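You operate a simulated robot arm through the tools that you are given. There is no shell and no other tool.

The job below is to be done with a simulated robot arm. You get a single attempt, and the scene is never put back.

## Task
Empty the glue cup into the black tray, lay the pale strip in the holder and roll glue on it.
Fine: set the empty cup on the counter and put the roller back. Set down upright: clear cup, roller. A coat counts when it lies all over at full strength: go over it till it gets no stronger.

Only the result counts: the job must be done as asked and must still hold three seconds after the hand-in. Knocking over, shifting, dropping, spilling or breaking anything else fails it.

## Robot
A 6-joint arm with a fingered hand, fixed in place. Base frame: the origin is on the floor under the middle of its stand, x ahead of it, y to its left, z up; the work surface is at about z = 880. Units: mm, degrees, N and s.
With the tool pointing down near the work surface it reaches from about 360 to 940 mm from the base axis. Its first joint turns from -166.0 to 166.0 degrees. Payload 5 kg.
The tool frame sits at the grasp point between the pads (the TCP): z along the fingers, y along the line on which they close. The tips reach 37 mm beyond it. The gripper opens to 124 mm; its body begins 43 mm behind the TCP. The gripper is a hand of 3 fingers: y runs from the thumb to the fingers, the wrist lies at [-21, -125, -215] in the tool frame.
Orientation is that of the tool frame in the base frame, as [roll, pitch, yaw] about the fixed x, y, z axes, in that order (R = Rz(yaw) Ry(pitch) Rx(roll)). With the fingers straight down and the wrist toward the robot, the tool's x, y and z point along [0, 1, 0], [1, 0, 0] and [0, 0, -1] of the base frame.

## Interface
- The arm moves only by the tool move_arm. Its argument "commands" is text: rows parted by semicolons, each of 6 numbers parted by spaces: the shift along the base's x, y, z in cm, then the turn, a rotation vector about the base's x, y, z in degrees. In form: x y z rx ry rz; .... A call has 1 to 20 rows; each row is the pose to reach, as a shift and turn from the pose commanded when the call began. A row lasts 0.2 s, in which the tool goes at most 50 mm and 8.6 degrees; a call with a longer step from one row to the next is refused whole. Where a pose cannot be reached the arm comes as near as it can. A force on the tool above 40 N (or 10 N above the force at the start of the call, whichever is more), or a blocked arm, ends the call early, and 0.2 s more pass. In this call time passes only in rows, and 0.2 s behind the last. It gives the time, the measured TCP pose, the force on the tool (base axes), the opening and the grip force at its end, in the units of the frame above (readings bear some noise), with the torque about the TCP (base axes, N m) and any sound that the robot's microphone picked up.
- Cameras (640 x 400 px; columns grow to the right, rows downward): "scene" is fixed at [389.2, -655.5, 1738.5]; the picture's right is [0.94, -0.35, 0.00], its down [-0.28, -0.75, -0.60] and it looks along [0.21, 0.56, -0.80] (base axes); focal length 265 px, centre (320, 200). "wrist" rides on the gripper at [72, -104, -154] in the tool frame; the picture's right is [-0.83, 0.26, -0.49], its down [-0.51, -0.72, 0.47] and it looks along [-0.23, 0.64, 0.73] (tool axes); focal length 243 px, centre (320, 200). There is no depth. A picture from a camera that has moved, and an enlarged one, comes with that camera's place and axes in the base frame and with its lens. The place of the scene camera against the robot may be out by one fixed shift of up to 18 mm in any direction.
- grab_frame(camera): a new picture of that camera. It takes no simulated time.
- curl_fingers(index, middle, thumb_bend, thumb_turn): sets how far each is bent, from 0 (flat) to 1 (curled in); at 0.3 the hand is open as for a grip, at 0.7 the pads meet at the TCP. One left out holds its place. A second passes; each finger stops where it meets its share of the squeeze, and holds until it gets a number again. It is the only way to open and close the hand. It gives what a move gives, with no picture; readings hold the bend of each and the force on the fingers (four entries, about 0 where the hand has none), thumb and palm. thumb_turn goes from beside the hand (0) to across from the fingers (1), as for a grip.
- zoom(camera, box): a new picture of the part [left, top, right, bottom] of that camera's present view, enlarged. It takes no simulated time.
- job_done(): hands the job in; it is judged then, once.

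Nothing tells you positions but the pictures and the camera data. Unless the task says otherwise, let go and move clear before handing in.

The tools are called after "Call:" by a JSON object that holds its "method" and its "body". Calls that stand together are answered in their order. move_arm: Moves the arm, as the interface text tells. Its arguments: {"type":"object","properties":{"commands":{"type":"string"}},"required":["commands"]} The other tools are called the same way: curl_fingers (index, middle, thumb_bend, thumb_turn) moves the fingers one by one; grab_frame (camera) takes a picture; zoom (camera, box) takes an enlarged picture of a part of a camera's view; job_done () hands the job in.

At the start:

```text
t: 0.0
tool_pos: [656.5, 354.3, 1194.1]
ee_rot: [179.9, 0.0, 90.0]
ft_force: [0.4, -0.4, 0.4]
torque: [0.01, -0.02, 0.02]
finger_gap: 123.8
gripper_force: 0.1
shape: jaw
bend: [0.3, 0.3, 0.3, 0.98]
finger forces: [0.0, 0.0, 0.1, 0.0, 0.1, 0.0]
```

scene: 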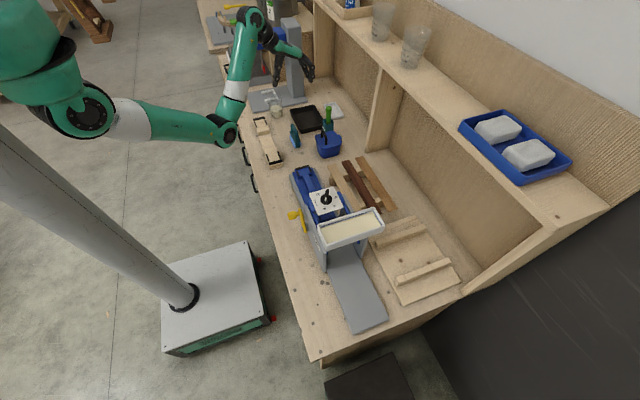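
wrist: 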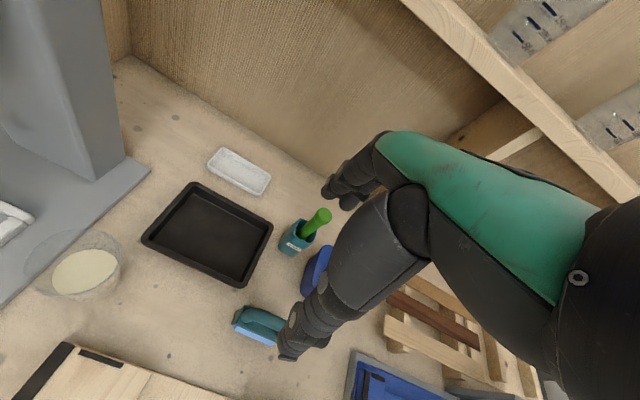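

I see a workbench with a glue cup (clear cup with pale contents), a black tray, possible rollers and a holder. I'll zoom in to pin down each item.

Call:
{"method": "zoom", "body": {"camera": "scene", "box": [230, 70, 390, 170]}}

Call:
{"method": "zoom", "body": {"camera": "scene", "box": [270, 140, 430, 240]}}

Call:
{"method": "zoom", "body": {"camera": "wrist", "box": [0, 120, 360, 400]}}

Call:
{"method": "zoom", "body": {"camera": "wrist", "box": [200, 140, 360, 280]}}

```text
4.00 times, centred on (310, 120) of scene
camera zoom: at [389.2, -655.5, 1738.5], right [0.94, -0.35, 0.0], down [-0.28, -0.75, -0.6], along [0.21, 0.56, -0.8], focal length 1059 px, centre (360, 520)
```

zoom: 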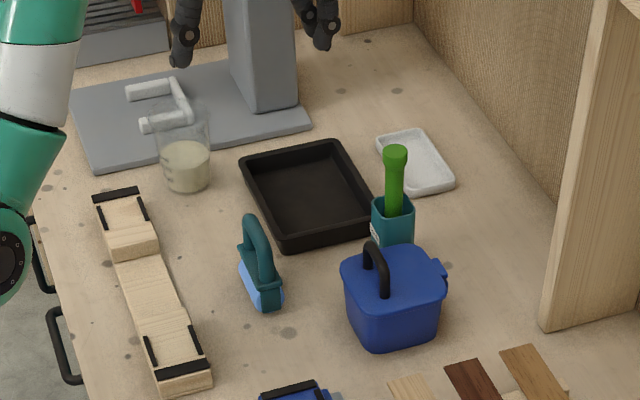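

```text
4.00 times, centred on (350, 190) of scene
camera zoom: at [389.2, -655.5, 1738.5], right [0.94, -0.35, 0.0], down [-0.28, -0.75, -0.6], along [0.21, 0.56, -0.8], focal length 1059 px, centre (200, 240)
```

zoom: 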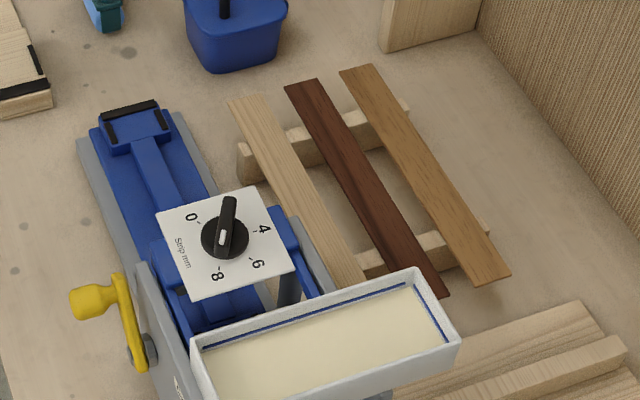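

```text
1.43 times, centred on (180, 260) of wrist
camera zoom: at [550.1, 424.8, 1347.6], right [0.26, -0.83, 0.49], down [-0.72, -0.51, -0.47], along [0.64, -0.23, -0.73], focal length 347 px, centre (520, 114)
```

zoom: 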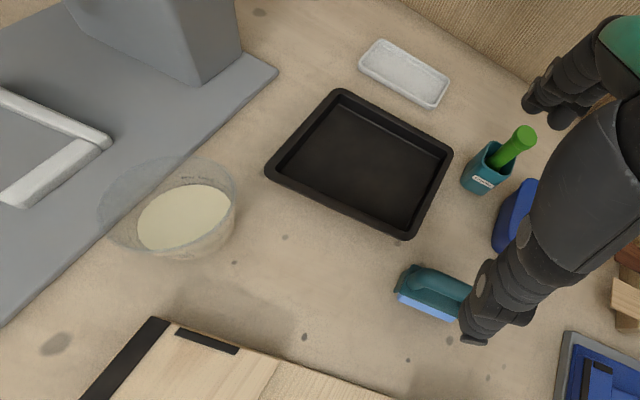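

```text
2.86 times, centred on (280, 210) of wrist
camera zoom: at [550.1, 424.8, 1347.6], right [0.26, -0.83, 0.49], down [-0.72, -0.51, -0.47], along [0.64, -0.23, -0.73], focal length 693 px, centre (434, 171)
```

zoom: 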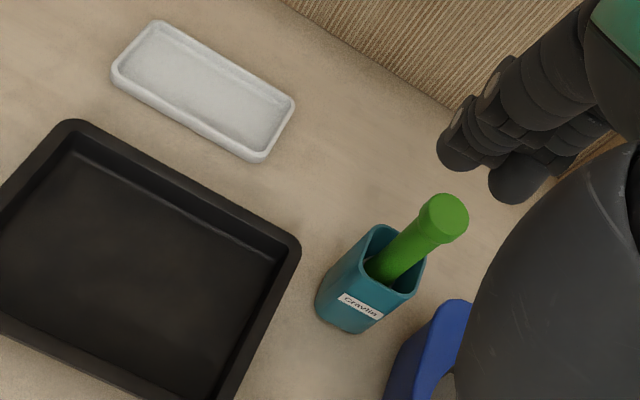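

The scene has several candidate items, so I'll look more closely at the jig, the pots, the grey plate and the machine before deciding what is what.

Call:
{"method": "zoom", "body": {"camera": "scene", "box": [240, 80, 320, 130]}}

Call:
{"method": "zoom", "body": {"camera": "scene", "box": [280, 100, 360, 150]}}

Call:
{"method": "zoom", "body": {"camera": "scene", "box": [245, 110, 325, 170]}}

Call:
{"method": "zoom", "body": {"camera": "scene", "box": [280, 150, 400, 225]}}

Call:
{"method": "zoom", "body": {"camera": "scene", "box": [280, 200, 480, 335]}}

Call:
{"method": "zoom", "body": {"camera": "scene", "box": [180, 0, 340, 110]}}

Call:
{"method": "zoom", "body": {"camera": "wrist", "box": [210, 280, 550, 400]}}

Call:
{"method": "zoom", "body": {"camera": "wrist", "box": [0, 180, 160, 320]}}

```text
8.00 times, centred on (280, 105) of scene
camera zoom: at [389.2, -655.5, 1738.5], right [0.94, -0.35, 0.0], down [-0.28, -0.75, -0.6], along [0.21, 0.56, -0.8], focal length 2118 px, centre (640, 960)
```

zoom: 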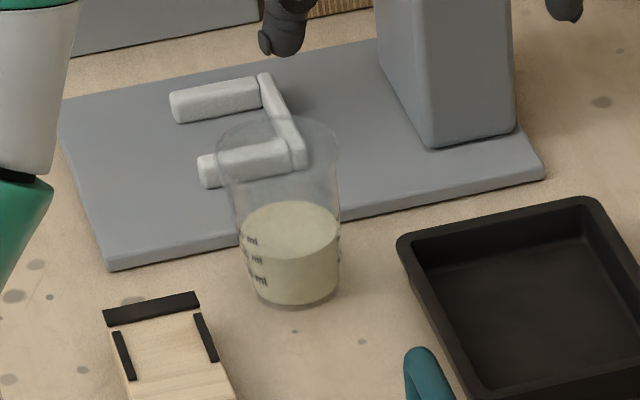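

```text
8.00 times, centred on (320, 125) of scene
camera zoom: at [389.2, -655.5, 1738.5], right [0.94, -0.35, 0.0], down [-0.28, -0.75, -0.6], along [0.21, 0.56, -0.8], focal length 2118 px, centre (320, 800)
```

zoom: 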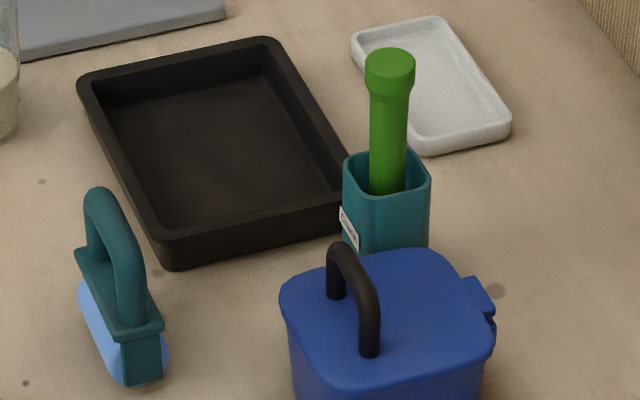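

```text
6.67 times, centred on (285, 140) of scene
camera zoom: at [389.2, -655.5, 1738.5], right [0.94, -0.35, 0.0], down [-0.28, -0.75, -0.6], along [0.21, 0.56, -0.8], focal length 1765 px, centre (553, 600)
```

zoom: 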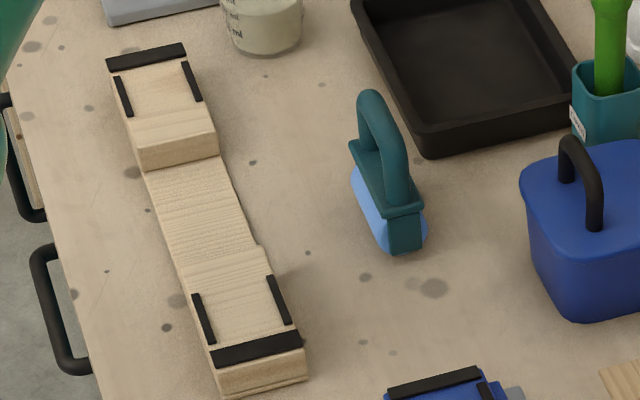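

```text
5.33 times, centred on (340, 188) of scene
camera zoom: at [389.2, -655.5, 1738.5], right [0.94, -0.35, 0.0], down [-0.28, -0.75, -0.6], along [0.21, 0.56, -0.8], focal length 1412 px, centre (213, 267)
```

zoom: 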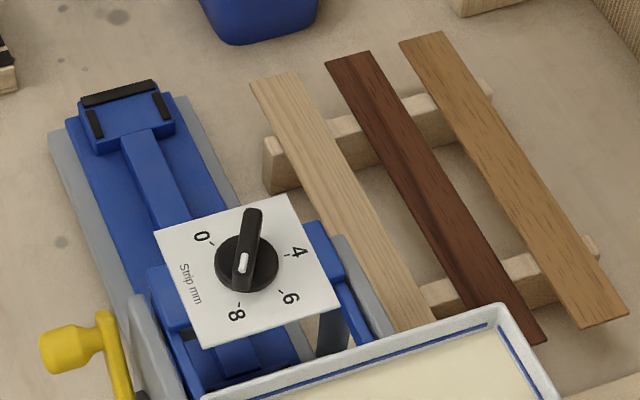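

```text
2.96 times, centred on (380, 268) of scene
camera zoom: at [389.2, -655.5, 1738.5], right [0.94, -0.35, 0.0], down [-0.28, -0.75, -0.6], along [0.21, 0.56, -0.8], focal length 784 px, centre (142, 0)
```

zoom: 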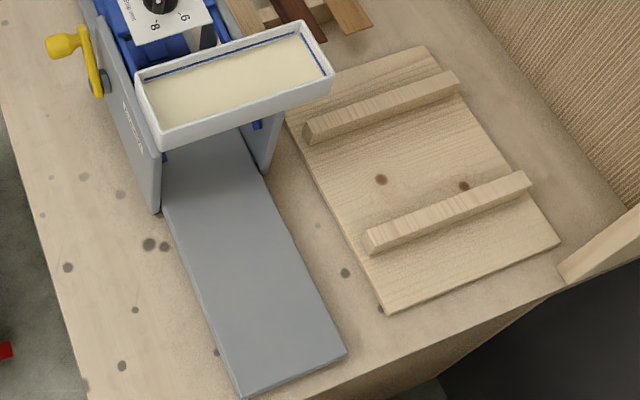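

```text
3.64 times, centred on (260, 55) of scene
camera zoom: at [389.2, -655.5, 1738.5], right [0.94, -0.35, 0.0], down [-0.28, -0.75, -0.6], along [0.21, 0.56, -0.8], focal length 963 px, centre (538, 727)
```

zoom: 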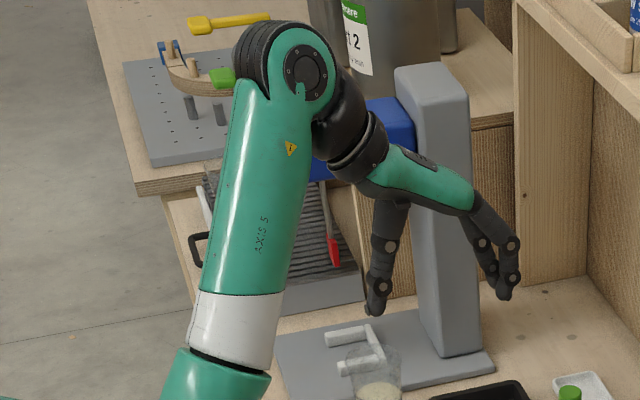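

```text
1.88 times, centred on (380, 340) of wrist
camera zoom: at [550.1, 424.8, 1347.6], right [0.26, -0.83, 0.49], down [-0.72, -0.51, -0.47], along [0.64, -0.23, -0.73], focal length 457 px, centre (207, -64)
```

zoom: 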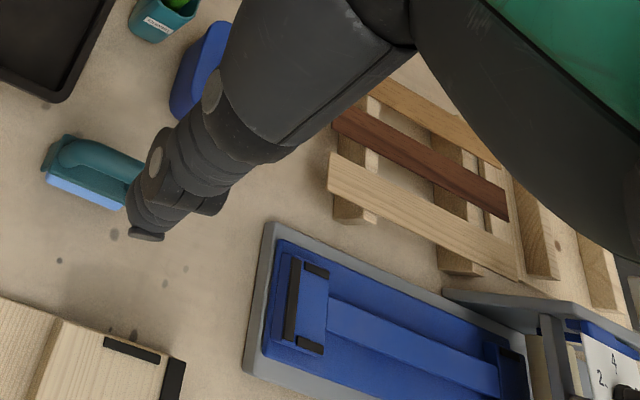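

```text
2.86 times, centred on (80, 250) of wrist
camera zoom: at [550.1, 424.8, 1347.6], right [0.26, -0.83, 0.49], down [-0.72, -0.51, -0.47], along [0.64, -0.23, -0.73], focal length 693 px, centre (1006, 57)
```

zoom: 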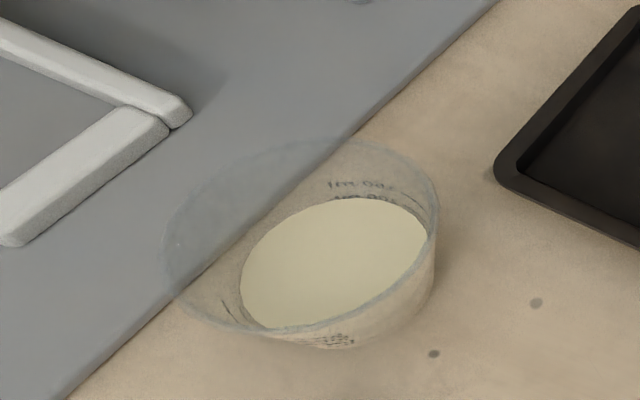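

The layout so far: glue cup near (600, 560), black tray near (737, 465), a teal handled tool with a light-blue bottom (likely the roller) near (626, 308). The wooden jig runs along y at x≈497, and the pale strip lies on the rack near (715, -80). I'll move the hand for close views before touching anything.

Call:
{"method": "move_arm", "body": {"commands": "-0.5 -3.3 -2.7 0 0 0; -1 -6.6 -5.4 0 0 0; -1.5 -9.9 -8 0 0 0; -2 -13.2 -10.7 0 0 0; -2.7 -16.5 -13.4 0 0 0"}}

Call:
{"method": "grab_frame", "body": {"camera": "wrist"}}

Call:
{"method": "zoom", "body": {"camera": "wrist", "box": [80, 120, 320, 270]}}

```text
t: 1.2
tool_pos: [629.1, 189.7, 1059.4]
ee_rot: [180.0, 0.0, 90.1]
ft_force: [-0.3, -0.2, 0.4]
torque: [-0.02, -0.02, 0.01]
finger_gap: 123.8
gripper_force: 0.0
shape: jaw
bend: [0.3, 0.3, 0.3, 0.98]
finger forces: [0.0, 0.0, 0.1, 0.1, 0.0, 0.1]
```

```text
taken
camera wrist: at [524.7, 261.6, 1212.1], right [0.26, -0.83, 0.49], down [-0.72, -0.51, -0.47], along [0.64, -0.23, -0.73], focal length 243 px, centre (320, 200)
```

wrist: 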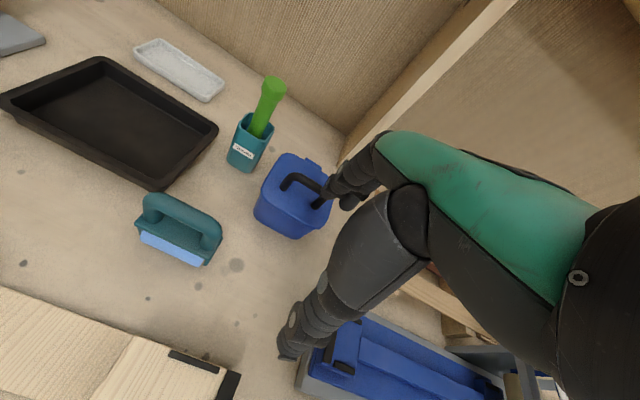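

```text
2.67 times, centred on (200, 195) of wrist
camera zoom: at [524.7, 261.6, 1212.1], right [0.26, -0.83, 0.49], down [-0.72, -0.51, -0.47], along [0.64, -0.23, -0.73], focal length 647 px, centre (640, 213)
```

zoom: 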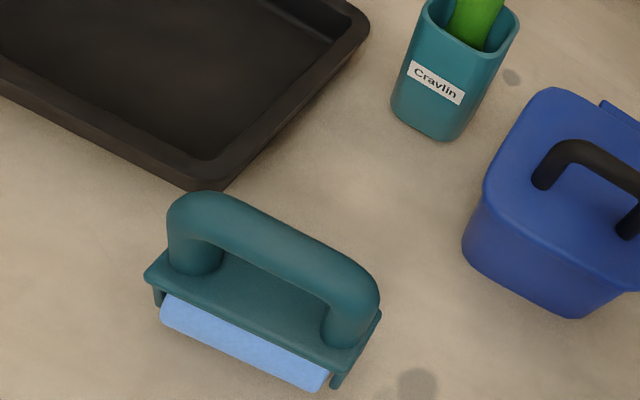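

The teal tool is clearly the roller: an arch handle over a light-blue cylinder with its axis along the tool's length. Next I look at the strip rack and the machine from above, staying high.

Call:
{"method": "move_arm", "body": {"commands": "0 0 4.5 0 0 0; 0.5 -1.5 9 0 0 0; 1.2 -6 12 0 0 0; 2 -10.5 14 0 0 0; 3 -15 14.5 0 0 0; 4 -19.5 14.5 0 0 0; 5 -24 14.5 0 0 0; 6 -28.5 14.5 0 0 0"}}

Call:
{"method": "grab_frame", "body": {"camera": "wrist"}}

Call:
{"method": "grab_frame", "body": {"camera": "scene"}}

```text
refused: row 3 steps farther than a row can; nothing moved
```

```text
taken
camera wrist: at [524.7, 261.6, 1212.1], right [0.26, -0.83, 0.49], down [-0.72, -0.51, -0.47], along [0.64, -0.23, -0.73], focal length 243 px, centre (320, 200)
```

wrist: 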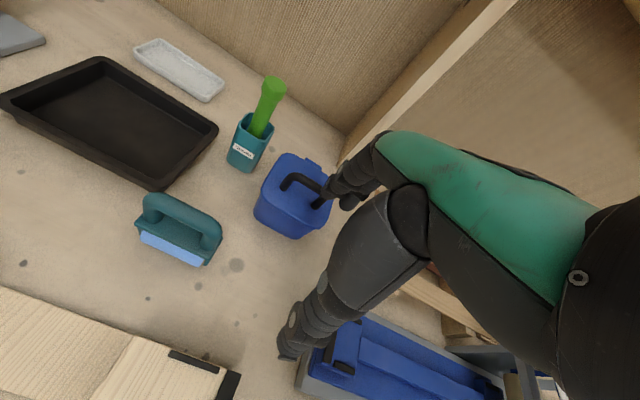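

```text
taken
```

scene: 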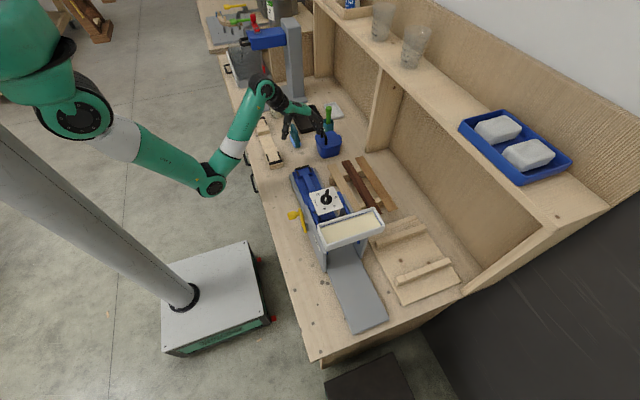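

The step was too long, so I'm resending it with shorter rows.

Call:
{"method": "move_arm", "body": {"commands": "0 0 4.5 0 0 0; 0.5 -1.5 9 0 0 0; 1.2 -5 12 0 0 0; 2 -9.2 14 0 0 0; 3 -13.5 14.5 0 0 0; 4 -18 14.5 0 0 0; 5 -22.5 14.5 0 0 0; 6 -27 14.5 0 0 0"}}

Call:
{"method": "grab_frame", "body": {"camera": "wrist"}}

Call:
{"method": "grab_frame", "body": {"camera": "scene"}}

```text
t: 3.0
tool_pos: [691.4, -84.7, 1205.5]
ee_rot: [179.8, 0.0, 90.1]
ft_force: [0.3, 0.4, 0.6]
torque: [-0.03, -0.02, 0.04]
finger_gap: 123.7
gripper_force: 0.1
shape: jaw
bend: [0.3, 0.3, 0.3, 0.98]
finger forces: [0.0, 0.1, 0.1, 0.0, 0.1, 0.1]
out of reach, approached as far as the arm can: row 3, 4, 5, 6, 7, 8
```

```text
taken
camera wrist: at [586.8, -13.6, 1358.3], right [0.26, -0.83, 0.49], down [-0.72, -0.51, -0.47], along [0.64, -0.23, -0.73], focal length 243 px, centre (320, 200)
```

wrist: 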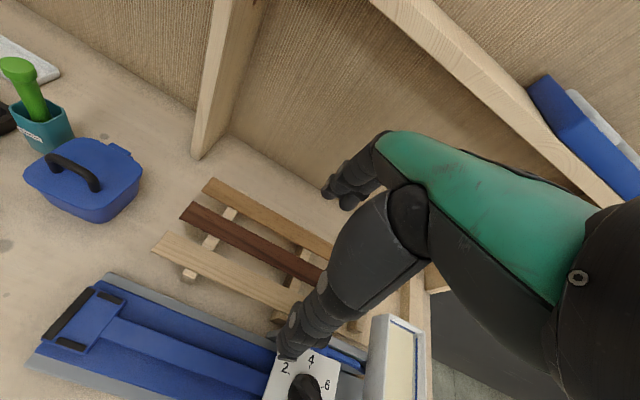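

```text
taken
```

scene: 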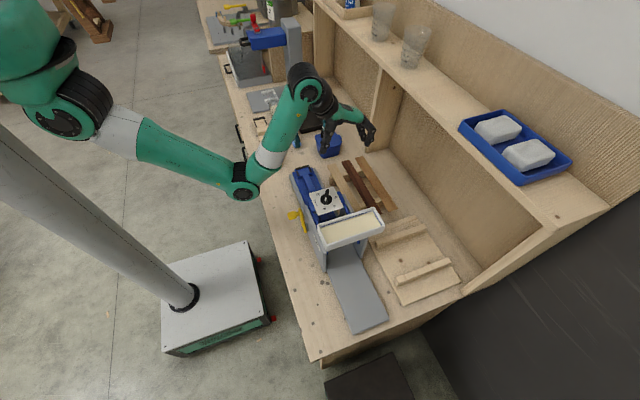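

The arm seems limited when held high (elbow folded), so lower is better. I'll zoom in here to measure the strip and rack.

Call:
{"method": "zoom", "body": {"camera": "wrist", "box": [130, 160, 370, 310]}}

Call:
{"method": "zoom", "body": {"camera": "wrist", "box": [20, 260, 260, 400]}}

Call:
{"method": "zoom", "body": {"camera": "scene", "box": [320, 140, 420, 230]}}

```text
2.67 times, centred on (250, 235) of wrist
camera zoom: at [586.8, -13.6, 1358.3], right [0.26, -0.83, 0.49], down [-0.72, -0.51, -0.47], along [0.64, -0.23, -0.73], focal length 647 px, centre (507, 107)
```

zoom: 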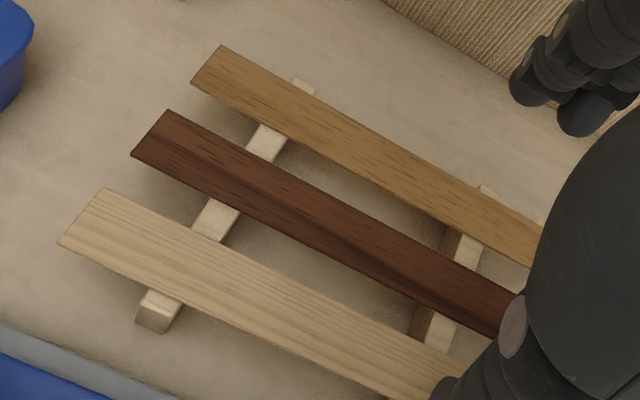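

```text
2.67 times, centred on (140, 330) of wrist
camera zoom: at [586.8, -13.6, 1358.3], right [0.26, -0.83, 0.49], down [-0.72, -0.51, -0.47], along [0.64, -0.23, -0.73], focal length 647 px, centre (800, -147)
```

zoom: 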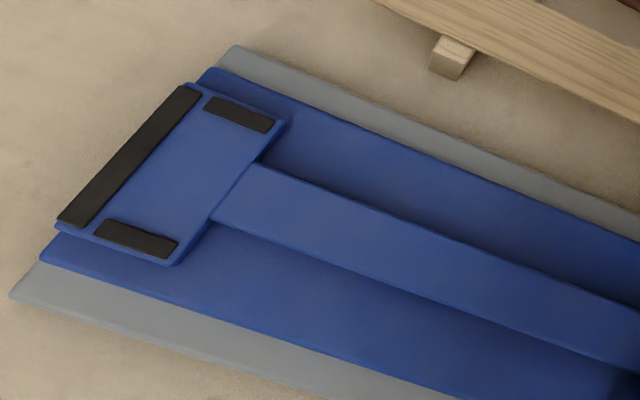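

```text
4.44 times, centred on (370, 185) of scene
camera zoom: at [389.2, -655.5, 1738.5], right [0.94, -0.35, 0.0], down [-0.28, -0.75, -0.6], along [0.21, 0.56, -0.8], focal length 1176 px, centre (98, 267)
```

zoom: 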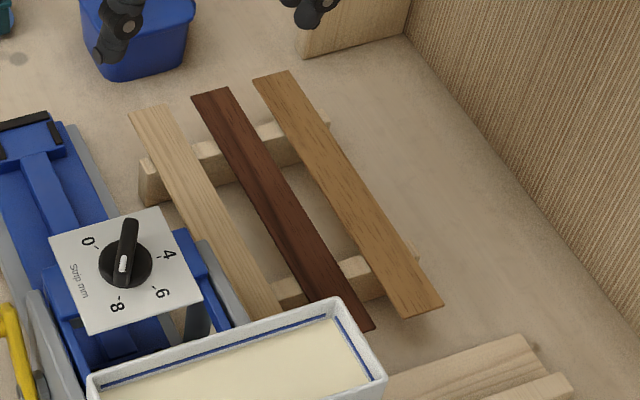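

The strips' near ends lie at y≈77 and the pale strip spans x≈704–744 with a 26 mm gap to the dark one. Now I go to look closely at the cup and the jig.

Call:
{"method": "move_arm", "body": {"commands": "-0.7 4.4 -1.4 0 0 0; -1.4 8.8 -2.9 0 0 0; -2.1 13.1 -4.3 0 0 0; -2.8 17.5 -5.7 0 0 0; -3.5 21.9 -7.2 0 0 0; -4.2 26.3 -8.6 0 0 0; -5 30.7 -10 0 0 0; -5.7 35 -11.4 0 0 0; -6.4 39.4 -12.9 0 0 0; -7.1 43.8 -14.3 0 0 0; -7.8 48.2 -15.7 0 0 0; -8.5 52.6 -17.2 0 0 0"}}

Call:
{"method": "grab_frame", "body": {"camera": "wrist"}}

Call:
{"method": "zoom", "body": {"camera": "wrist", "box": [80, 120, 320, 270]}}

```text
t: 5.6
tool_pos: [610.0, 441.1, 1030.6]
ee_rot: [180.0, 0.0, 90.0]
ft_force: [0.0, -0.3, -0.1]
torque: [0.03, -0.01, 0.0]
finger_gap: 123.6
gripper_force: 0.1
shape: jaw
bend: [0.3, 0.3, 0.3, 0.98]
finger forces: [0.1, 0.0, 0.0, 0.0, 0.0, 0.0]
```

```text
taken
camera wrist: at [505.3, 512.0, 1183.0], right [0.26, -0.83, 0.49], down [-0.72, -0.51, -0.47], along [0.64, -0.23, -0.73], focal length 243 px, centre (320, 200)
```

wrist: 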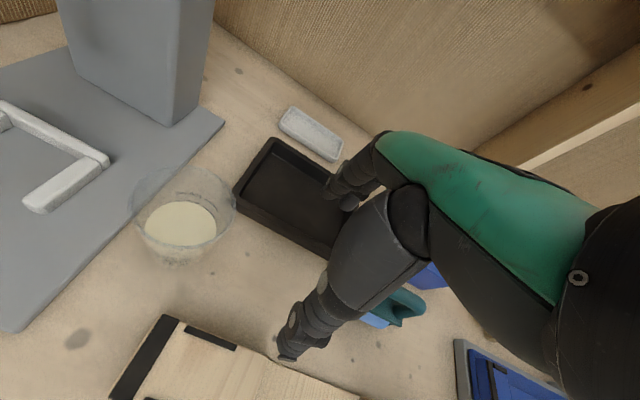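

```text
2.67 times, centred on (200, 195) of wrist
camera zoom: at [505.3, 512.0, 1183.0], right [0.26, -0.83, 0.49], down [-0.72, -0.51, -0.47], along [0.64, -0.23, -0.73], focal length 647 px, centre (640, 213)
```

zoom: 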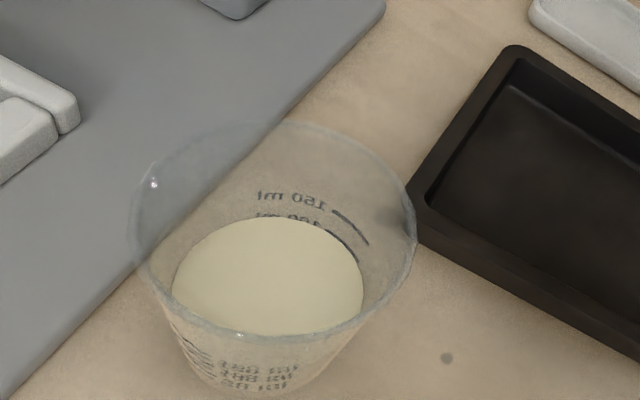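

The cup is about 86 mm tall with an 82 mm rim, centred near (606, 559) and holding about 90 ml of glue. I'll turn the hand to a sideways grip (fingers forward, pitched 30° down), well above the cup.

Call:
{"method": "move_arm", "body": {"commands": "0 1.0 1.0 4.6 -3.5 -6.1; 0.1 2.0 2.0 9.2 -7.0 -12.2; 0.1 3.2 3.0 13.8 -10.6 -18.4; 0.1 4.4 4.0 18.4 -14.1 -24.5; 0.2 5.5 5.0 23.1 -17.7 -30.7; 0.2 6.6 5.5 27.7 -21.2 -36.8; 0.2 7.7 5.5 32.3 -24.8 -43.0; 0.2 8.8 5.5 37.0 -28.3 -49.1; 0.3 9.9 5.5 41.6 -31.9 -55.3; 0.3 11.0 5.5 46.3 -35.4 -61.4; 0.3 12.0 5.5 50.9 -39.0 -67.6"}}

Call:
{"method": "grab_frame", "body": {"camera": "wrist"}}

Call:
{"method": "grab_frame", "body": {"camera": "scene"}}

```text
t: 8.0
tool_pos: [610.3, 562.1, 1083.3]
ee_rot: [-180.0, -60.2, 14.9]
ft_force: [0.1, -0.7, -0.5]
torque: [0.01, 0.05, 0.0]
finger_gap: 123.7
gripper_force: 0.0
shape: jaw
bend: [0.3, 0.3, 0.3, 0.98]
finger forces: [0.1, 0.0, 0.0, 0.0, 0.0, 0.0]
```

```text
taken
camera wrist: at [489.2, 636.2, 1222.5], right [-0.74, -0.47, -0.47], down [-0.04, 0.74, -0.67], along [0.67, -0.48, -0.57], focal length 243 px, centre (320, 200)
```

wrist: 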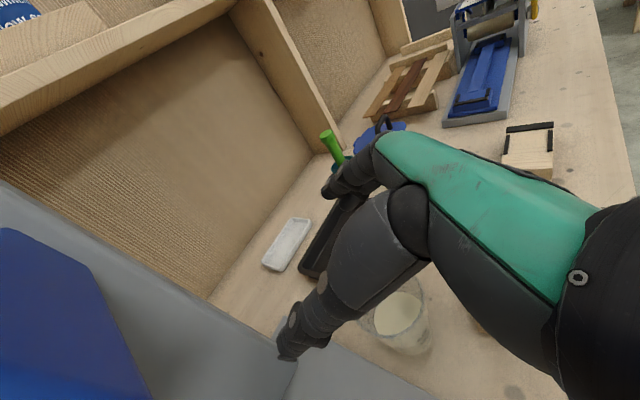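

```text
taken
```

scene: 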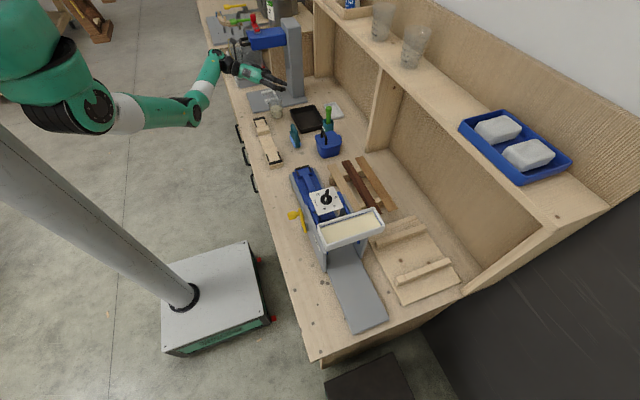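

Call:
{"method": "zoom", "body": {"camera": "scene", "box": [190, 10, 350, 120]}}

Call:
{"method": "zoom", "body": {"camera": "wrist", "box": [240, 220, 480, 370]}}

```text
3.64 times, centred on (270, 65) of scene
camera zoom: at [389.2, -655.5, 1738.5], right [0.94, -0.35, 0.0], down [-0.28, -0.75, -0.6], along [0.21, 0.56, -0.8], focal length 963 px, centre (502, 691)
```

zoom: 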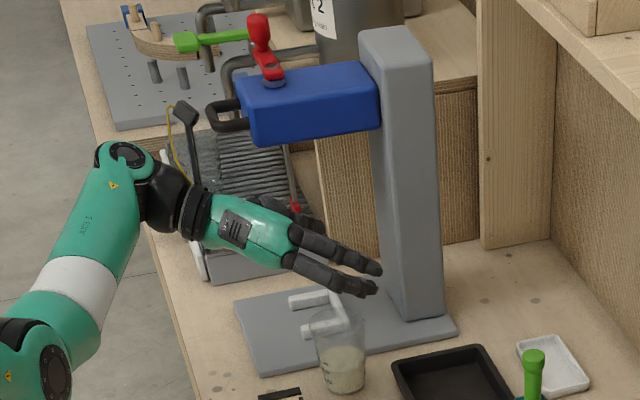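

```text
2.67 times, centred on (360, 295) of wrist
camera zoom: at [489.2, 636.2, 1222.5], right [-0.74, -0.47, -0.47], down [-0.04, 0.74, -0.67], along [0.67, -0.48, -0.57], focal length 647 px, centre (213, -53)
```

zoom: 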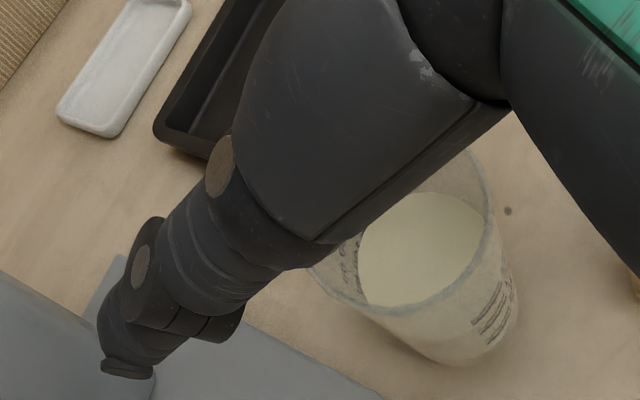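

The hand sits over the cup with two fingers on the near side and the thumb behind, as planned. I'll take another reading to gauge the noise, then descend partway and check alignment.

Call:
{"method": "move_arm", "body": {"commands": "0 0 0 0 0 0"}}

Call:
{"method": "move_arm", "body": {"commands": "0 0 -2.5 0 0 0; 0 0 -5 0 0 0; 0 0 -6 0 0 0"}}

Call:
{"method": "zoom", "body": {"camera": "wrist", "box": [240, 180, 480, 330]}}

Call:
{"method": "zoom", "body": {"camera": "scene", "box": [230, 60, 310, 120]}}

```text
t: 8.4
tool_pos: [611.2, 561.8, 1083.1]
ee_rot: [-180.0, -60.0, 14.9]
ft_force: [0.4, -0.6, -0.3]
torque: [0.03, -0.01, 0.01]
finger_gap: 123.6
gripper_force: 0.1
shape: jaw
bend: [0.3, 0.3, 0.3, 0.98]
finger forces: [0.0, 0.0, 0.0, 0.0, 0.1, 0.1]
```

```text
t: 9.2
tool_pos: [611.7, 563.1, 1023.1]
ee_rot: [179.9, -60.0, 15.1]
ft_force: [0.2, -0.2, 0.3]
torque: [0.0, -0.01, 0.0]
finger_gap: 123.6
gripper_force: 0.1
shape: jaw
bend: [0.3, 0.3, 0.3, 0.98]
finger forces: [0.0, 0.0, 0.1, 0.0, 0.0, 0.1]
```

```text
2.67 times, centred on (360, 255) of wrist
camera zoom: at [489.7, 637.3, 1162.3], right [-0.74, -0.47, -0.47], down [-0.04, 0.74, -0.67], along [0.67, -0.48, -0.57], focal length 647 px, centre (213, 53)
```

zoom: 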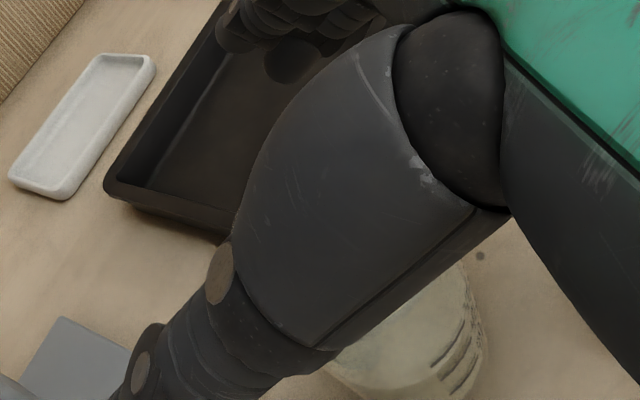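

```text
6.67 times, centred on (270, 90) of scene
camera zoom: at [389.2, -655.5, 1738.5], right [0.94, -0.35, 0.0], down [-0.28, -0.75, -0.6], along [0.21, 0.56, -0.8], focal length 1765 px, centre (653, 933)
```

zoom: 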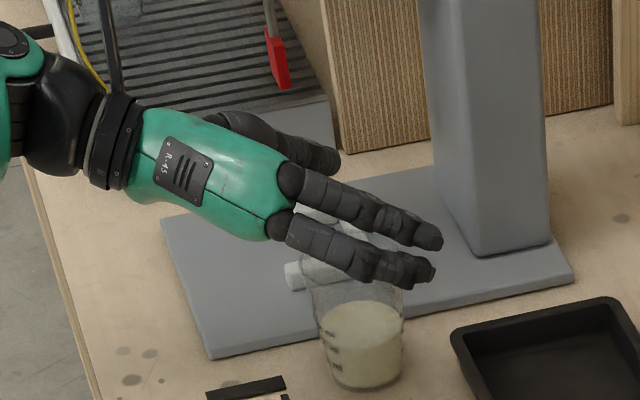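

Alignment looks right: fingers in front of the cup, thumb behind it. I'll descend to the grip height.

Call:
{"method": "move_arm", "body": {"commands": "0 0 -1.5 0 0 0; 0 0 -3 0 0 0; 0 0 -4.5 0 0 0; 0 0 -6 0 0 0; 0 0 -7 0 0 0; 0 0 -8 0 0 0"}}

Call:
{"method": "zoom", "body": {"camera": "scene", "box": [230, 70, 310, 130]}}

Call:
{"method": "grab_frame", "body": {"camera": "wrist"}}

```text
t: 10.6
tool_pos: [603.5, 548.1, 957.1]
ee_rot: [-179.6, -59.8, 14.8]
ft_force: [0.7, -0.2, -0.1]
torque: [0.02, 0.02, -0.01]
finger_gap: 123.5
gripper_force: 0.0
shape: jaw
bend: [0.3, 0.3, 0.3, 0.98]
finger forces: [0.0, 0.0, 0.1, 0.1, 0.1, 0.0]
out of reach, approached as far as the arm can: row 4, 5, 6
```

```text
6.67 times, centred on (270, 100) of scene
camera zoom: at [389.2, -655.5, 1738.5], right [0.94, -0.35, 0.0], down [-0.28, -0.75, -0.6], along [0.21, 0.56, -0.8], focal length 1765 px, centre (653, 867)
```

zoom: 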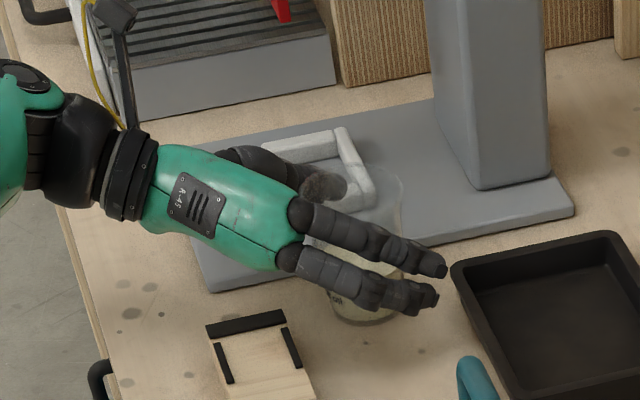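

```text
taken
camera wrist: at [481.6, 621.5, 1095.5], right [-0.74, -0.47, -0.47], down [-0.04, 0.74, -0.67], along [0.67, -0.48, -0.57], focal length 243 px, centre (320, 200)
```

wrist: 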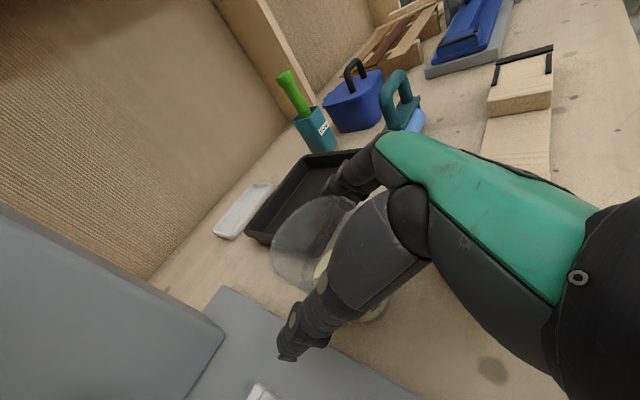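

At this hand heading the arm runs out of reach at low height. I'll raise, turn the hand about 18° more toward the radial direction so the wrist comes closer to the base, and then descend again.

Call:
{"method": "move_arm", "body": {"commands": "0 0 3 0 0 0; 0 0 6 0 0 0; 0 0 8.5 0 0 0; 0.25 0.5 8.5 0 0 6; 0.5 1.0 8.5 0 0 12; 0.75 1.4 8.5 0 0 18; 0.75 1.4 8.5 0 0 18"}}

Call:
{"method": "zoom", "body": {"camera": "scene", "box": [230, 60, 310, 120]}}

Call:
{"method": "grab_frame", "body": {"camera": "wrist"}}

```text
t: 12.2
tool_pos: [609.3, 560.5, 1042.2]
ee_rot: [-179.8, -60.0, 32.9]
ft_force: [0.5, -1.0, -0.1]
torque: [-0.03, 0.02, 0.01]
finger_gap: 123.8
gripper_force: 0.1
shape: jaw
bend: [0.3, 0.3, 0.3, 0.98]
finger forces: [0.1, 0.0, 0.1, 0.0, 0.0, 0.1]
```

```text
6.67 times, centred on (270, 90) of scene
camera zoom: at [389.2, -655.5, 1738.5], right [0.94, -0.35, 0.0], down [-0.28, -0.75, -0.6], along [0.21, 0.56, -0.8], focal length 1765 px, centre (653, 933)
```

zoom: 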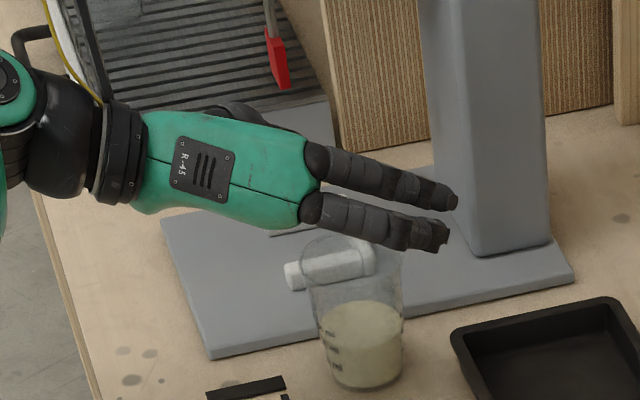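

```text
taken
camera wrist: at [471.1, 593.6, 1181.7], right [-0.56, -0.68, -0.47], down [-0.26, 0.69, -0.67], along [0.78, -0.25, -0.57], focal length 243 px, centre (320, 200)
```

wrist: 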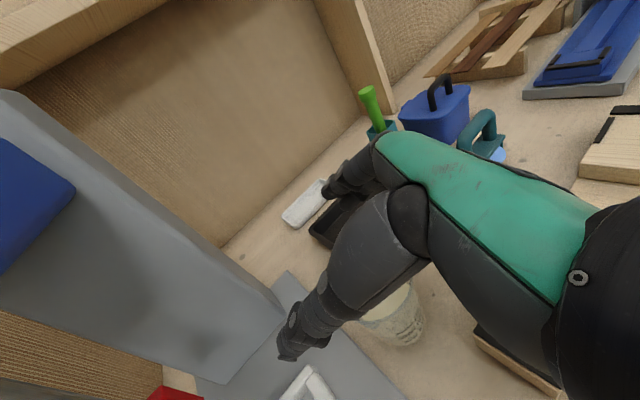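

The fingertips would come too close to the tray's corner, so I'll use a slightly steeper pitch (43°), a heading of 25° and a narrower opening. I'll set that up here above the cup.

Call:
{"method": "move_arm", "body": {"commands": "0.1 0.1 0 -3.1 5.7 -4; 0.2 0.1 0 -6.3 11.4 -8; 0.2 0.1 0 -6.3 11.4 -8"}}

Call:
{"method": "curl_fingers", "body": {"index": 0.4, "middle": 0.4, "thumb_bend": 0.4}}

Call:
{"method": "zoom", "body": {"camera": "scene", "box": [230, 60, 310, 120]}}

Call:
{"method": "grab_frame", "body": {"camera": "wrist"}}

```text
t: 13.0
tool_pos: [612.3, 561.9, 1041.8]
ee_rot: [179.9, -46.8, 25.0]
ft_force: [0.7, -0.4, 0.0]
torque: [0.01, -0.04, -0.03]
finger_gap: 123.8
gripper_force: 0.0
shape: jaw
bend: [0.3, 0.3, 0.3, 0.98]
finger forces: [0.1, 0.0, 0.0, 0.0, 0.1, 0.0]
```

```text
t: 14.0
tool_pos: [613.0, 561.8, 1043.0]
ee_rot: [-179.9, -47.0, 24.9]
ft_force: [0.9, -0.4, 0.4]
torque: [0.0, 0.03, -0.02]
finger_gap: 99.2
gripper_force: 0.1
shape: fingers
bend: [0.4, 0.4, 0.4, 0.98]
finger forces: [0.1, 0.0, 0.0, 0.0, 0.1, 0.0]
```

```text
6.67 times, centred on (270, 90) of scene
camera zoom: at [389.2, -655.5, 1738.5], right [0.94, -0.35, 0.0], down [-0.28, -0.75, -0.6], along [0.21, 0.56, -0.8], focal length 1765 px, centre (653, 933)
```

zoom: 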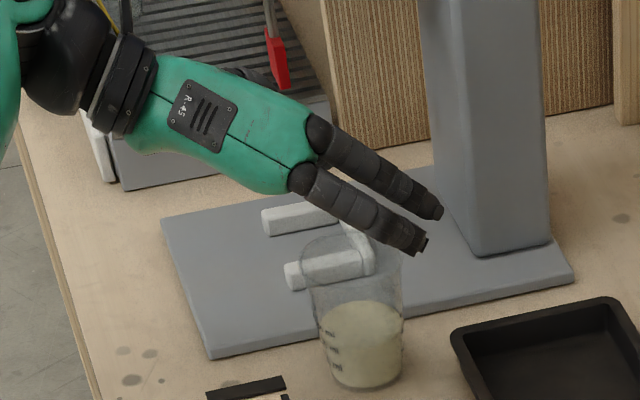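

```text
taken
camera wrist: at [510.7, 628.1, 1200.1], right [-0.73, -0.63, -0.27], down [-0.31, 0.65, -0.69], along [0.61, -0.42, -0.67], focal length 243 px, centre (320, 200)
```

wrist: 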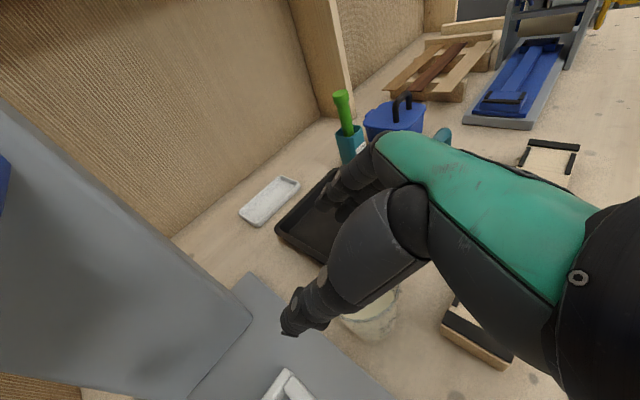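

The gap is 99 mm and the hand lines up with the cup. I'll descend slowly to z≈945.

Call:
{"method": "move_arm", "body": {"commands": "0 0 -2 0 0 0; 0 0 -4 0 0 0; 0 0 -5.5 0 0 0; 0 0 -7 0 0 0; 0 0 -8.2 0 0 0"}}

Call:
{"method": "zoom", "body": {"camera": "scene", "box": [240, 75, 320, 135]}}

Call:
{"method": "grab_frame", "body": {"camera": "wrist"}}

```text
t: 15.2
tool_pos: [612.2, 561.1, 960.3]
ee_rot: [-179.8, -47.1, 24.9]
ft_force: [1.1, -0.3, -0.4]
torque: [-0.01, -0.03, -0.01]
finger_gap: 99.3
gripper_force: 0.0
shape: fingers
bend: [0.4, 0.4, 0.4, 0.98]
finger forces: [0.0, 0.1, 0.0, 0.0, 0.0, 0.1]
```

```text
6.67 times, centred on (280, 105) of scene
camera zoom: at [389.2, -655.5, 1738.5], right [0.94, -0.35, 0.0], down [-0.28, -0.75, -0.6], along [0.21, 0.56, -0.8], focal length 1765 px, centre (587, 833)
```

zoom: 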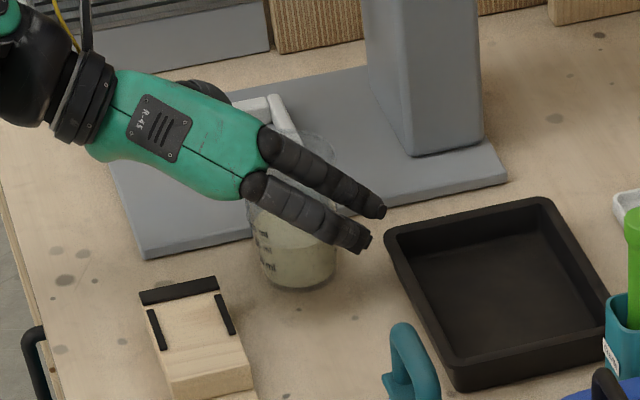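

```text
taken
camera wrist: at [510.5, 627.9, 1117.9], right [-0.73, -0.63, -0.27], down [-0.31, 0.65, -0.69], along [0.61, -0.42, -0.67], focal length 243 px, centre (320, 200)
```

wrist: 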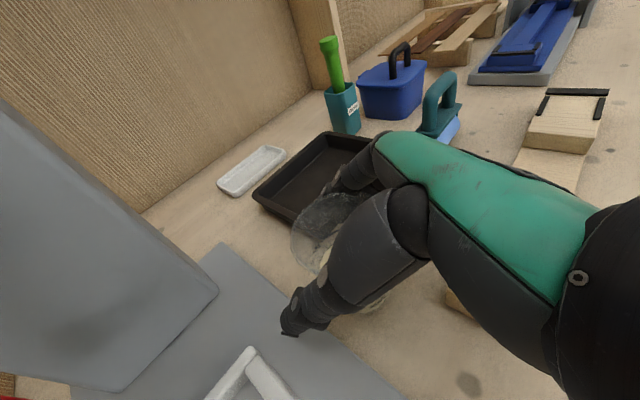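

Call:
{"method": "move_arm", "body": {"commands": "0 0 -0.7 0 0 0; 0 0 -1.4 0 0 0"}}

Call:
{"method": "zoom", "body": {"camera": "scene", "box": [250, 80, 310, 125]}}

Call:
{"method": "zoom", "body": {"camera": "wrist", "box": [240, 130, 420, 330]}}

```text
t: 15.8
tool_pos: [612.3, 562.7, 947.2]
ee_rot: [-180.0, -47.0, 25.0]
ft_force: [0.0, -1.3, 2.8]
torque: [-0.06, 0.04, 0.02]
finger_gap: 99.6
gripper_force: 1.7
shape: fingers
bend: [0.4, 0.4, 0.4, 0.98]
finger forces: [2.6, 0.0, 0.1, 0.0, 0.0, 0.1]
```

```text
8.89 times, centred on (280, 102) of scene
camera zoom: at [389.2, -655.5, 1738.5], right [0.94, -0.35, 0.0], down [-0.28, -0.75, -0.6], along [0.21, 0.56, -0.8], focal length 2353 px, centre (676, 1067)
```

zoom: 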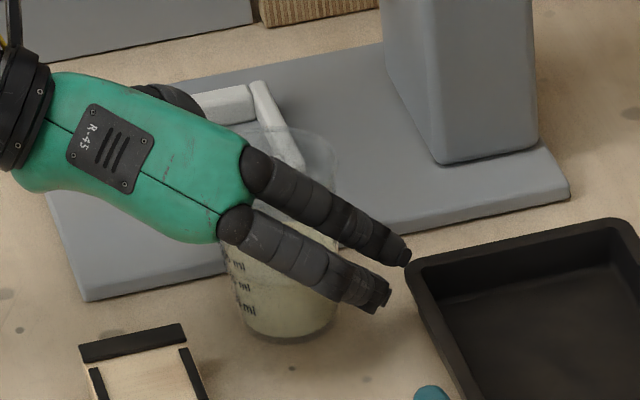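

```text
2.00 times, centred on (330, 230) of wrist
camera zoom: at [510.4, 629.2, 1104.2], right [-0.73, -0.63, -0.27], down [-0.31, 0.65, -0.69], along [0.61, -0.42, -0.67], focal length 485 px, centre (300, 140)
```

zoom: 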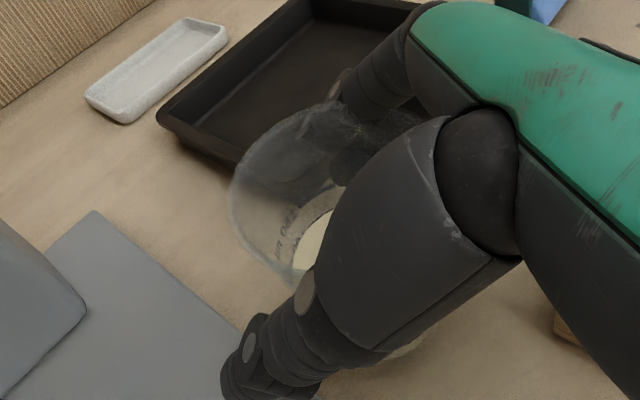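

The index fingertip seems to have just touched the tray's corner (2.6 N upward). I'll back up at once and check that the tray has not moved.

Call:
{"method": "move_arm", "body": {"commands": "0 0 0.4 0 0 0; 0 0 0.8 0 0 0"}}

Call:
{"method": "zoom", "body": {"camera": "scene", "box": [250, 80, 350, 155]}}

```text
t: 16.4
tool_pos: [610.8, 563.4, 954.2]
ee_rot: [-179.9, -47.0, 25.0]
ft_force: [-0.8, 0.0, -0.3]
torque: [0.01, -0.01, -0.03]
finger_gap: 99.6
gripper_force: 0.1
shape: fingers
bend: [0.4, 0.4, 0.4, 0.98]
finger forces: [0.0, 0.0, 0.1, 0.1, 0.0, 0.0]
```

```text
5.33 times, centred on (300, 118) of scene
camera zoom: at [389.2, -655.5, 1738.5], right [0.94, -0.35, 0.0], down [-0.28, -0.75, -0.6], along [0.21, 0.56, -0.8], focal length 1412 px, centre (427, 640)
```

zoom: 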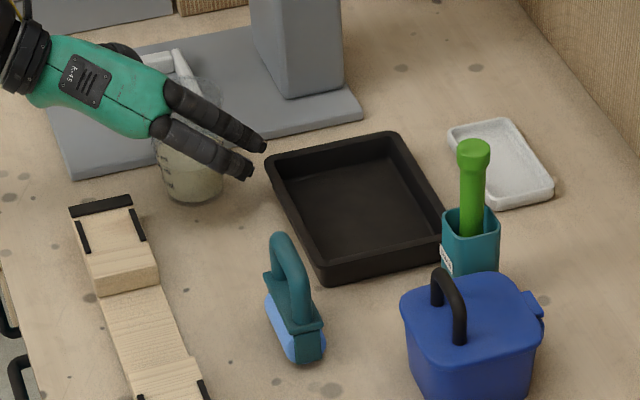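

The tray looks undisturbed. I'll curl the fingers in a bit so their tips clear the tray, shift back 4 mm and go down again gently.

Call:
{"method": "curl_fingers", "body": {"index": 0.46, "middle": 0.46, "thumb_bend": 0.46}}

Call:
{"method": "zoom", "body": {"camera": "scene", "box": [250, 80, 310, 125]}}

Call:
{"method": "zoom", "body": {"camera": "wrist", "box": [240, 130, 420, 330]}}

```text
t: 17.4
tool_pos: [612.6, 563.2, 955.7]
ee_rot: [-179.9, -46.9, 24.9]
ft_force: [0.5, -0.4, 0.1]
torque: [0.01, -0.05, 0.03]
finger_gap: 81.4
gripper_force: 0.2
shape: fingers
bend: [0.46, 0.46, 0.46, 0.98]
finger forces: [0.6, 0.0, 0.0, 0.1, 0.1, 0.0]
```

```text
8.89 times, centred on (280, 102) of scene
camera zoom: at [389.2, -655.5, 1738.5], right [0.94, -0.35, 0.0], down [-0.28, -0.75, -0.6], along [0.21, 0.56, -0.8], focal length 2353 px, centre (676, 1067)
```

zoom: 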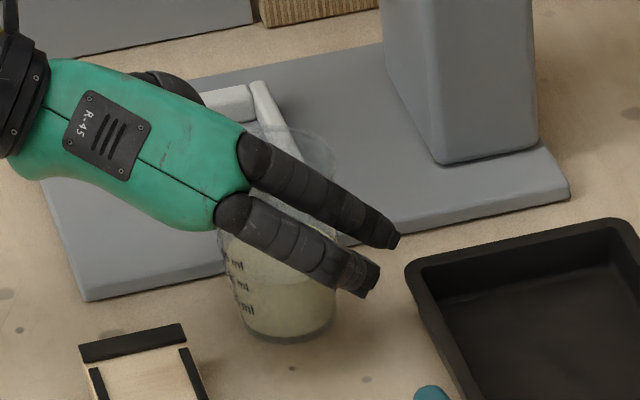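

```text
2.00 times, centred on (330, 230) of wrist
camera zoom: at [510.1, 629.4, 1111.9], right [-0.73, -0.63, -0.27], down [-0.31, 0.65, -0.69], along [0.61, -0.42, -0.67], focal length 485 px, centre (300, 140)
```

zoom: 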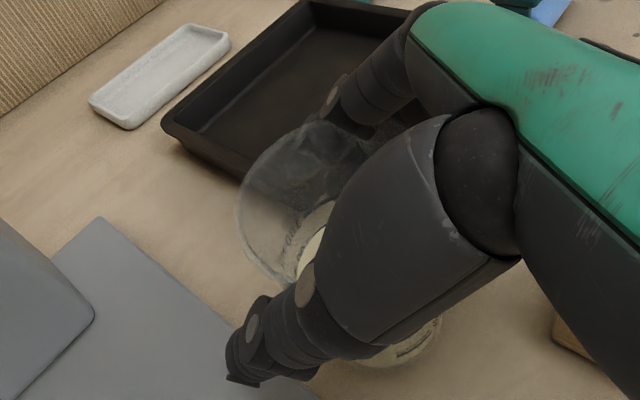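

Call:
{"method": "curl_fingers", "body": {"index": 0.43, "middle": 0.43, "thumb_bend": 0.43}}

Call:
{"method": "move_arm", "body": {"commands": "-0.3 -0.3 0 0 0 0; -0.3 -0.3 -0.4 0 0 0; -0.3 -0.3 -0.8 0 0 0; -0.3 -0.3 -1.1 0 0 0"}}

Call:
{"method": "zoom", "body": {"camera": "scene", "box": [250, 80, 310, 125]}}

Call:
{"method": "zoom", "body": {"camera": "wrist", "box": [240, 130, 420, 330]}}

```text
t: 18.4
tool_pos: [611.2, 562.9, 955.6]
ee_rot: [179.9, -47.0, 25.1]
ft_force: [0.4, -0.5, 0.3]
torque: [0.02, 0.01, 0.02]
finger_gap: 89.2
gripper_force: 0.1
shape: fingers
bend: [0.43, 0.43, 0.43, 0.98]
finger forces: [0.0, 0.0, 0.0, 0.0, 0.0, 0.0]
```

```text
t: 19.4
tool_pos: [609.9, 559.9, 945.1]
ee_rot: [-180.0, -47.1, 24.9]
ft_force: [-1.1, 0.7, 9.3]
torque: [-0.11, 0.15, -0.05]
finger_gap: 91.5
gripper_force: 5.0
shape: fingers
bend: [0.43, 0.43, 0.43, 0.97]
finger forces: [4.4, 0.1, 0.1, 0.0, 5.5, 0.0]
```

```text
8.89 times, centred on (280, 102) of scene
camera zoom: at [389.2, -655.5, 1738.5], right [0.94, -0.35, 0.0], down [-0.28, -0.75, -0.6], along [0.21, 0.56, -0.8], focal length 2353 px, centre (676, 1067)
```

zoom: 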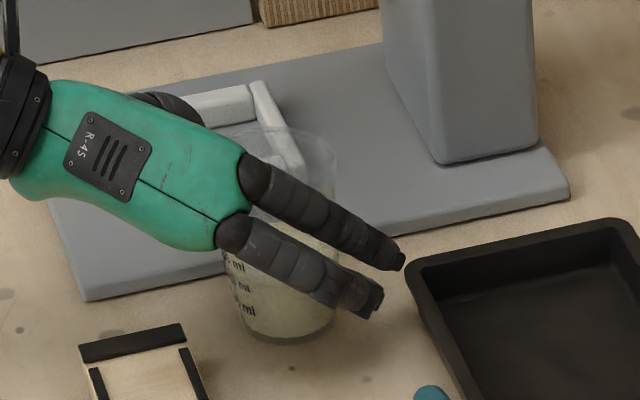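

```text
2.00 times, centred on (330, 230) of wrist
camera zoom: at [507.8, 625.7, 1102.1], right [-0.73, -0.63, -0.27], down [-0.31, 0.65, -0.69], along [0.61, -0.42, -0.67], focal length 485 px, centre (300, 140)
```

zoom: 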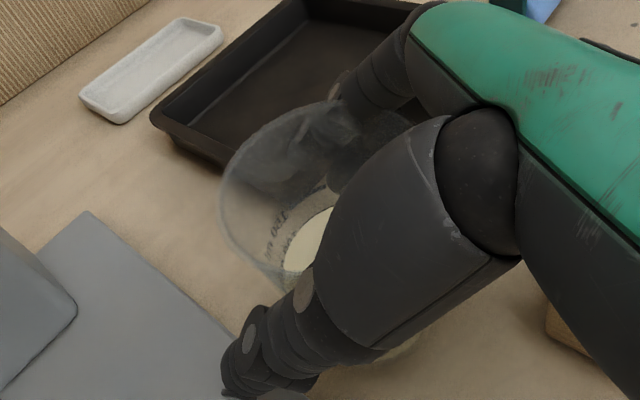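

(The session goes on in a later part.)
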